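You operate a simulated robot arm through the tools that you are given. There is no shell and no other tool. Be economical: measure what you need, move in short steps, check, and stop when the job is done.

You are at the controls of a simulated robot arm. One attempt, no reset.

JOB
Push the drawer of the blue shaker shut.
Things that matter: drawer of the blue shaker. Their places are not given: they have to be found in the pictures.

It is judged by the outcome, as a careful person would: the job done as asked, and still so three seconds after it is handed in. It fails if anything else is knocked over, pushed out of place, dropped, spilled or broken.

ROBOT AND FRAMES
A 6-joint arm with a two-finger parallel gripper, fixed in place. Base frame: the origin is at the foot of the arm, x ahead of it, y to its left, z up. Units: m, degrees, N and s.
With the tool pointing down near the work surface it reaches from about 0.26 to 0.68 m from the base axis. Its first joint turns from -66.0 to 66.0 degrees. Payload 2.9 kg.
The TCP is the grasp point between the finger pads, 0.03 m short of the fingertips. In the tool frame z runs along the fingers and y along their closing line. The gripper opens to 0.11 m. The fingers are 0.02 m wide and 0.01 m thick; the gripper's body (0.048 by 0.112 m) begins 0.055 m behind the TCP.
Orientation is that of the tool frame in the base frame, as a unit quaternion [x, y, z, w]. With the fingers straight down and closing along the base's y, the tool's x points along the base's -x, its y along +y and its z along -z.

CONTROLS
- The arm moves only by the tool send_rows. Its arguments are lists of equal length, an entry for each row: "rot": the turn, a rotation vector about the tool's x, y, z in degrees, a list of three; "dp": the shift along the tool's x, y, z in mm, a list of three; "fingers": the gripper command, from -1 (fully open) to 1 (shut), values between in proportion. In form: {"rot": [[rx, ry, rz], ...], "dp": [[dx, dy, dz], ...], "fingers": [fingers, ...]}. A call has 1 to 20 rows; each row shifts and turns the commanded pose from where the row before left it, along the tool's axes as they then stand. Rows are played at 5 a second. More than 0.05 m and 8.6 degrees between two rows, or a gripper value outside its range, and nothing of the call is played. Where a pose cannot be reached the arm comes as near as it can. A force on the tool above 40 N (or 10 N above the force at the start of the call, whichever is more), or a blocked arm, ends the call early, and 0.2 s more pass. The fingers move at their own pace (about 0.108 m/s each) and stop on an object; they squeeze with about 35 N. The grip force told is the motor's: it shows also when the fingers shut on nothing. Time passes only in rows, and 0.2 s behind the last, so rows that do not move let the fingers close. The reply holds the time, the measured pose of the TCP, the force on the tool along the base axes, the opening and the grip force, in the units named above and with some noise, and new pictures: "views" is both (left out), scene, wrist or none.
- Cameras (640 x 400 px; columns grow to the right, rows downward): "scene" is fixed at [0.0521, 0.4166, 1.3911]; the picture's right is [-0.94, -0.35, 0.00], its down [-0.17, 0.47, -0.87] and it looks along [0.30, -0.81, -0.50] (base axes); focal length 365 px, centre (320, 200). "wrist" rides on the gripper at [-0.036, 0, -0.057] in the tool frame; the picture's right is [0.00, -1.00, 0.00], its down [0.97, 0.00, -0.24] and it looks along [0.24, 0.00, 0.97] (tool axes); focal length 218 px, centre (320, 200).
- probe_pixels(camera, pixels): for up to 12 pixels [column, row] of the newest picture of that camera ("zoom" is the newest enlarged one), the place [x, y, z] in the base frame of the surface seen there, good to about 0.003 m. The clock stands still meanwhile.
- zoom(camera, box): a new picture of the part [left, top, right, bottom] of that camera's present view, enlarged. The clock stands still meanwhile.
- sign_off(): hands the job in; it is judged then, once.

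Work in short steps. Measure before you move; look again where a grasp or a placing could have gone wrong, and mend it. You have 60 turns and 120 pictures in all, those below and enlarged ones among them. Open the gripper and draw the arm clear of the work before you hand the job in, unless the task says otherwise; then end with one line.

The tools are called after "Request:" as name(argument=value, ...) on one line, values as JSON. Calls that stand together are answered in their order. send_rows: Moves the arm, as the interface text tells. Its arguments: {"type":"object","properties":{"rot":{"type":"array"},"dp":{"type":"array"},"fingers":{"type":"array"},"views":{"type":"string","enum":["both","scene","wrist","none"]}},"required":["rot","dp","fingers"]} The other tools are called the same way: probe_pixels (camera, pixels) gives the place of the surface under pixels of a picture; zoom (camera, box) takes an enlarged picture of a part of a camera's view; sign_off () hands the job in.

At the start:

```text
clock: 0.0
tool_pos: [0.3413, -0.2809, 1.0749]
ee_rot: [0.0, 1.0, 0.0, 0.0]
force: [0.0, -0.3, 0.5]
width: 0.1099
finger_force: 0.1
```

scene: 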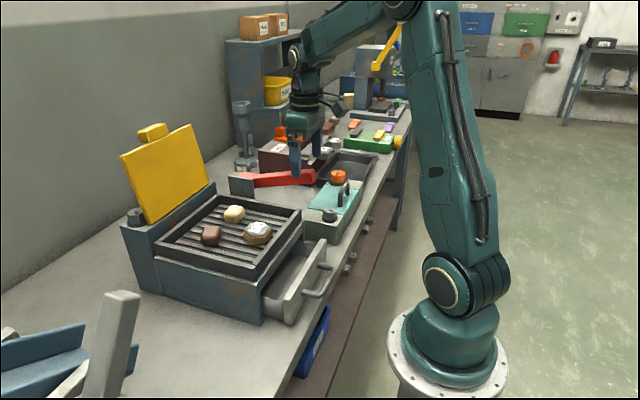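
wrist: 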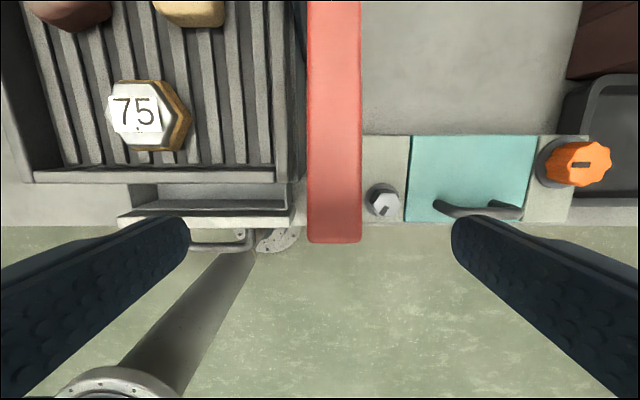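

The shaker is the blue-grey box with the yellow lid; its drawer is open toward the base at about (300,285) in the scene. I'll enlarge it and measure.

Request:
zoom(camera="scene", box=[200, 160, 400, 340])

Request:
probe_pixels(camera="scene", pixels=[[322, 250], [289, 302], [331, 264], [310, 294], [287, 320], [300, 212], [262, 281], [262, 318], [264, 298], [314, 172], [310, 270], [289, 323]])

Request:
probe_pixels(camera="wrist", pixels=[[130, 220], [280, 218], [200, 243], [245, 243], [200, 178], [275, 240], [335, 235], [310, 200], [335, 20], [385, 200], [200, 205], [270, 175]])

```text
2.22 times, centred on (300, 250) of scene
```

zoom: 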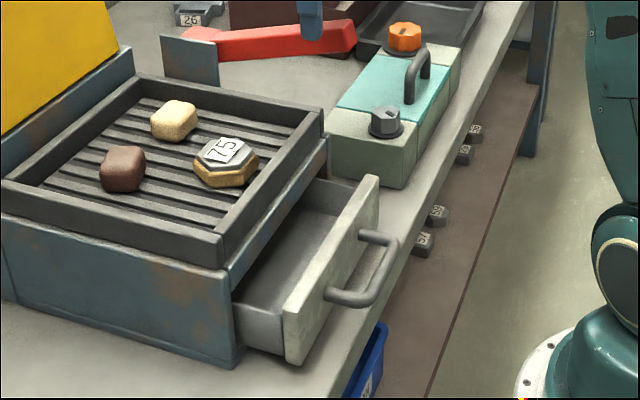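

```text
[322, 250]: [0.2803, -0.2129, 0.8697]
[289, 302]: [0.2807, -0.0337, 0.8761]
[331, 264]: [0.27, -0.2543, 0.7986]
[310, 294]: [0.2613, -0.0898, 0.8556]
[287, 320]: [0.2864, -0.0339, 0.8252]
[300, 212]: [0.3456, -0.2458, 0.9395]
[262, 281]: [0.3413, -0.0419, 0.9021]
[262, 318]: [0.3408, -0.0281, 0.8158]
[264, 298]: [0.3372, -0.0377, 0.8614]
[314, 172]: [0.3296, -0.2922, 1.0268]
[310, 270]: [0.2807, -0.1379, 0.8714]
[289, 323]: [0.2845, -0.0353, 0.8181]
```

```text
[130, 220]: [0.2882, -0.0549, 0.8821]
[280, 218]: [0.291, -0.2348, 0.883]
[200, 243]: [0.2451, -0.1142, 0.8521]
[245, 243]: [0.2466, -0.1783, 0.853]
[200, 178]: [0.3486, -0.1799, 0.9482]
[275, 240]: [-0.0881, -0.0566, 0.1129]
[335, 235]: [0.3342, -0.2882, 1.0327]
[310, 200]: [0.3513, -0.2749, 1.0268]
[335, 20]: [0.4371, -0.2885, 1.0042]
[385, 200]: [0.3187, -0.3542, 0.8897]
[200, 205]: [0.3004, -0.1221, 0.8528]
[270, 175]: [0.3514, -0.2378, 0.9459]
```

The drawer face is at x≈0.280, y −0.034 to −0.235, and the handle's outer bar is at x≈0.245, y −0.09 to −0.19, z≈0.855. The shaker body's front is at x≈0.341. I rise clear of the red arm, shut the fingers, and go over to a point in front of the handle.

Request:
send_rows(rot=[[0, 0, 0], [0, 0, 0], [0, 0, 0], [0, 0, 0], [0, 0, 0], [0, 0, 0], [0, 0, 0], [0, 0, 0]], dp=[[0, 0, -30], [0, 0, -15], [30, 30, 0], [30, 30, 0], [30, 30, 0], [20, 30, 0], [15, 21, 0], [0, 0, 0]], fingers=[-1, -1, 0, 1, 1, 1, 1, 1])

```text
clock: 1.8
tool_pos: [0.2145, -0.1397, 1.1192]
ee_rot: [0.0, 1.0, 0.0, 0.001]
force: [0.6, 0.5, -0.4]
width: 0.0
finger_force: 35.2
```

scene: 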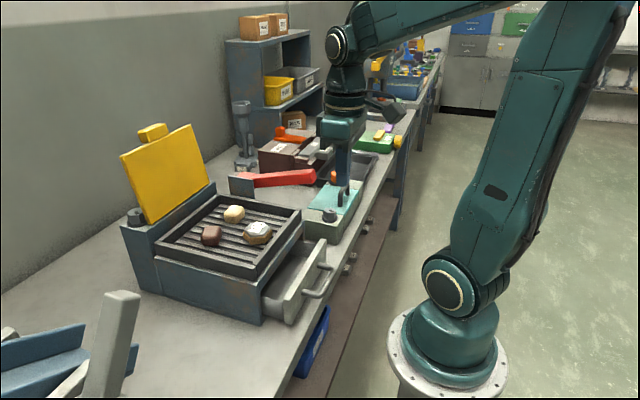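
wrist: 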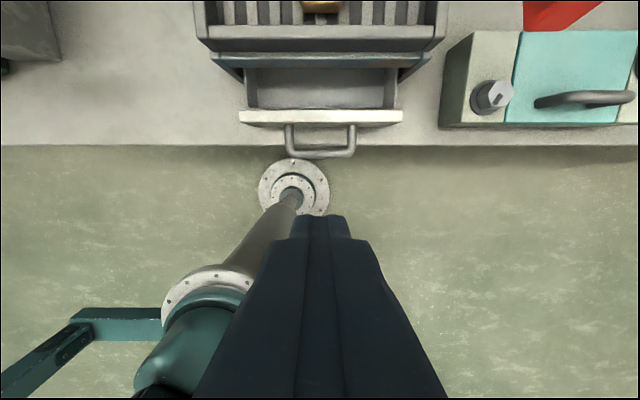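

Centred on the handle (column 320) and clear in front of it. I go straight down to finger height.

Request:
send_rows(rot=[[0, 0, 0], [0, 0, 0], [0, 0, 0], [0, 0, 0], [0, 0, 0], [0, 0, 0], [0, 0, 0]], dp=[[0, 0, 45], [0, 0, 45], [0, 0, 45], [0, 0, 45], [0, 0, 40], [0, 0, 30], [0, 0, 0]], fingers=[1, 1, 1, 1, 1, 1, 1])

```text
clock: 3.4
tool_pos: [0.2148, -0.1393, 0.8709]
ee_rot: [0.0, 1.0, 0.0, 0.0]
force: [-0.5, 0.0, 0.3]
width: 0.0
finger_force: 35.4
```

scene: 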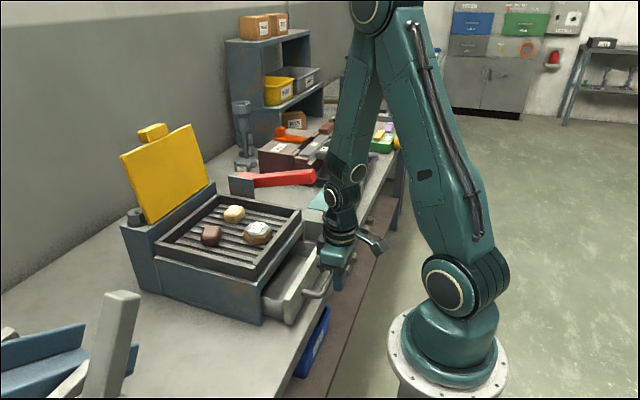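
wrist: 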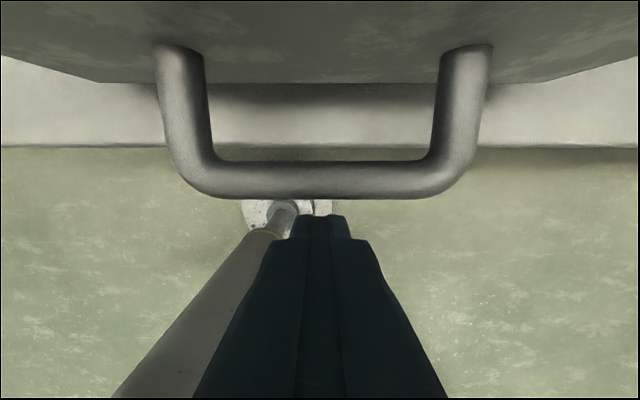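

The fingertips sit in front of the handle bar's middle. I push forward (tool −x) in small steps, 60 mm first.

Request:
send_rows(rot=[[0, 0, 0], [0, 0, 0], [0, 0, 0], [0, 0, 0], [0, 0, 0], [0, 0, 0], [0, 0, 0], [0, 0, 0]], dp=[[-8, 0, 0], [-8, 0, 0], [-8, 0, 0], [-8, 0, 0], [-8, 0, 0], [-8, 0, 0], [-6, 0, 0], [-6, 0, 0]], fingers=[1, 1, 1, 1, 1, 1, 1, 1])

```text
clock: 5.2
tool_pos: [0.2759, -0.14, 0.8695]
ee_rot: [0.0, 1.0, -0.001, 0.001]
force: [-0.5, -1.0, 0.6]
width: 0.0003
finger_force: 34.7
```

scene: 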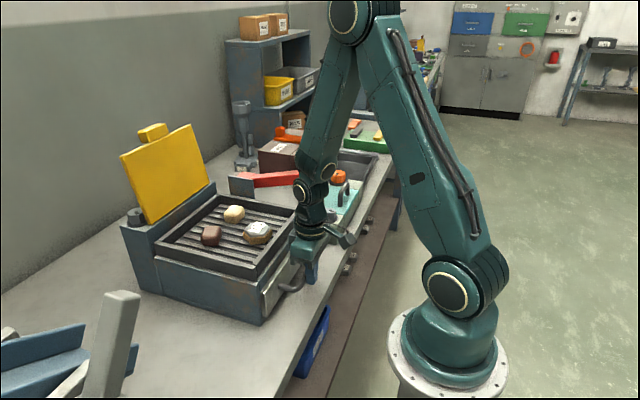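
wrist: 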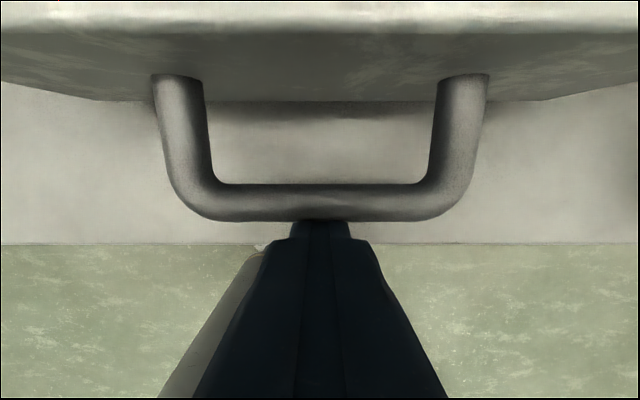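

The drawer has followed without resistance, with a small gap left. I keep on in 3 mm steps until the force rises.

Request:
send_rows(rot=[[0, 0, 0], [0, 0, 0], [0, 0, 0], [0, 0, 0]], dp=[[-3, 0, 0], [-3, 0, 0], [-3, 0, 0], [0, 0, 0]], fingers=[1, 1, 1, 1])

Request:
zoom(camera="scene", box=[220, 200, 360, 340])

```text
clock: 6.2
tool_pos: [0.282, -0.1386, 0.8691]
ee_rot: [0.001, 1.0, 0.0, -0.002]
force: [-19.4, -2.3, 6.2]
width: 0.0
finger_force: 35.0
```

scene: 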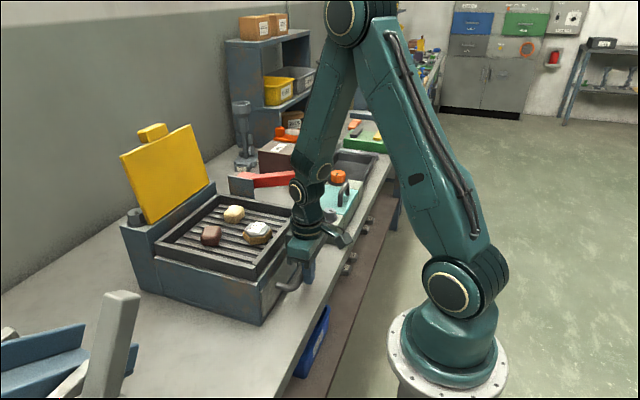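
wrist: 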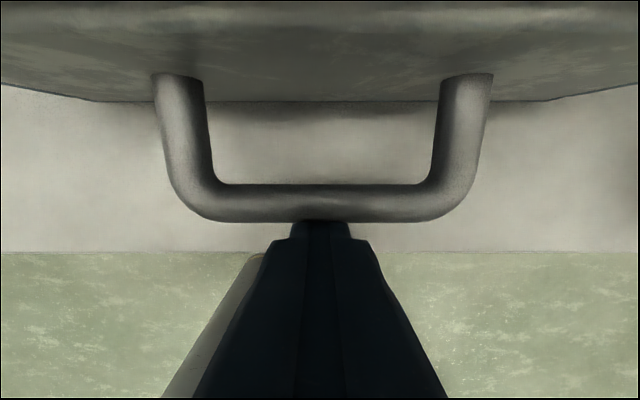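

```text
2.86 times, centred on (290, 270) of scene
```

zoom: 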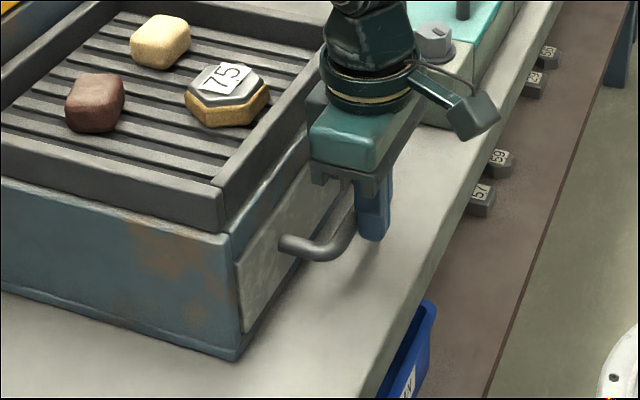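

The force has risen to 19 N at x=0.282, and the face looks flush with the body. I back off, rise clear, and check.

Request:
send_rows(rot=[[0, 0, 0], [0, 0, 0], [0, 0, 0], [0, 0, 0], [0, 0, 0], [0, 0, 0], [0, 0, 0], [0, 0, 0], [0, 0, 0]], dp=[[10, 0, 0], [25, 0, 0], [30, 0, 0], [0, 0, -45], [0, 0, -45], [0, 0, -45], [0, 0, -45], [0, 0, -45], [0, 0, 0]], fingers=[1, 1, 1, 1, 1, 1, 0, -1, -1])

Request:
zoom(camera="scene", box=[220, 190, 360, 340])

Request:
probe_pixels(camera="scene", pixels=[[274, 300], [262, 300], [264, 310], [275, 280], [300, 250], [272, 310]])

```text
clock: 8.2
tool_pos: [0.2231, -0.1376, 1.0949]
ee_rot: [0.0, 1.0, 0.0, 0.0]
force: [0.1, 0.0, -0.5]
width: 0.1102
finger_force: 0.0
```

scene: 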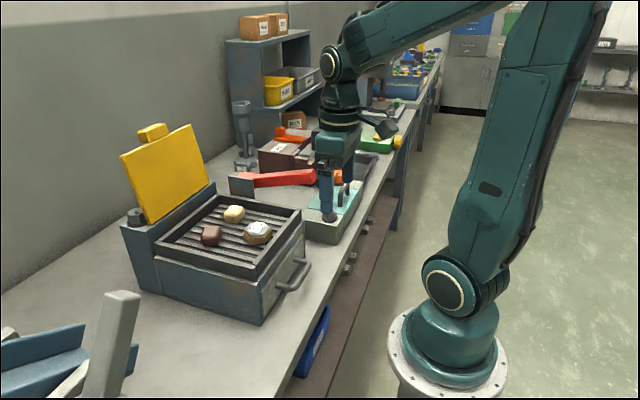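
wrist: 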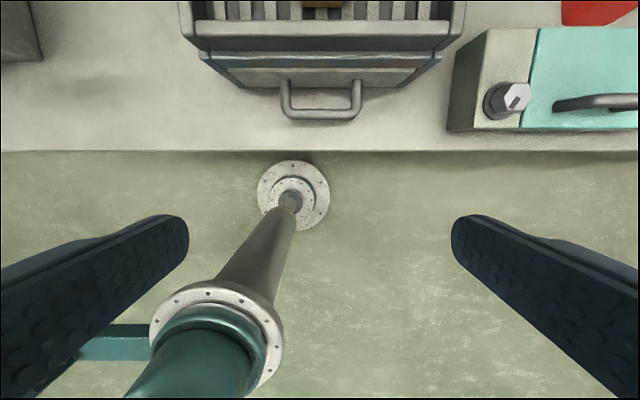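

```text
2.67 times, centred on (290, 265) of scene
```

zoom: 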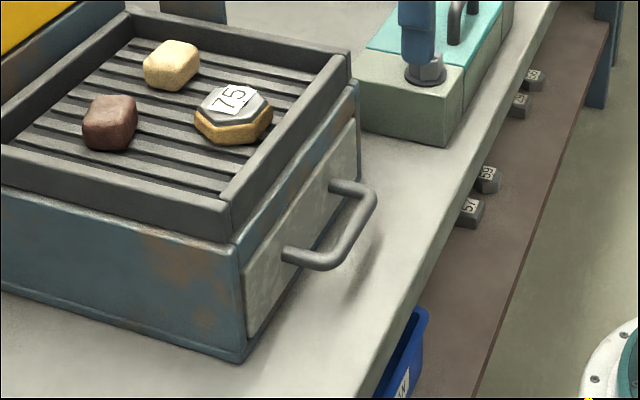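

```text
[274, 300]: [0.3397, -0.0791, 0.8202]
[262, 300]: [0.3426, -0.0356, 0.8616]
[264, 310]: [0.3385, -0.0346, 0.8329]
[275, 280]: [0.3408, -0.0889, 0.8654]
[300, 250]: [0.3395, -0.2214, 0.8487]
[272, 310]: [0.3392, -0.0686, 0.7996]
```

The drawer face measures x≈0.340 at both ends, level with the body front at 0.341. The tray items and the body have not moved, and the gripper is open and clear, so I hand in.

Request:
sign_off()

```text
The job is handed in.
```

The blue shaker's drawer is pushed fully shut, its face level with the shaker's front, and the pictures show nothing else moved.
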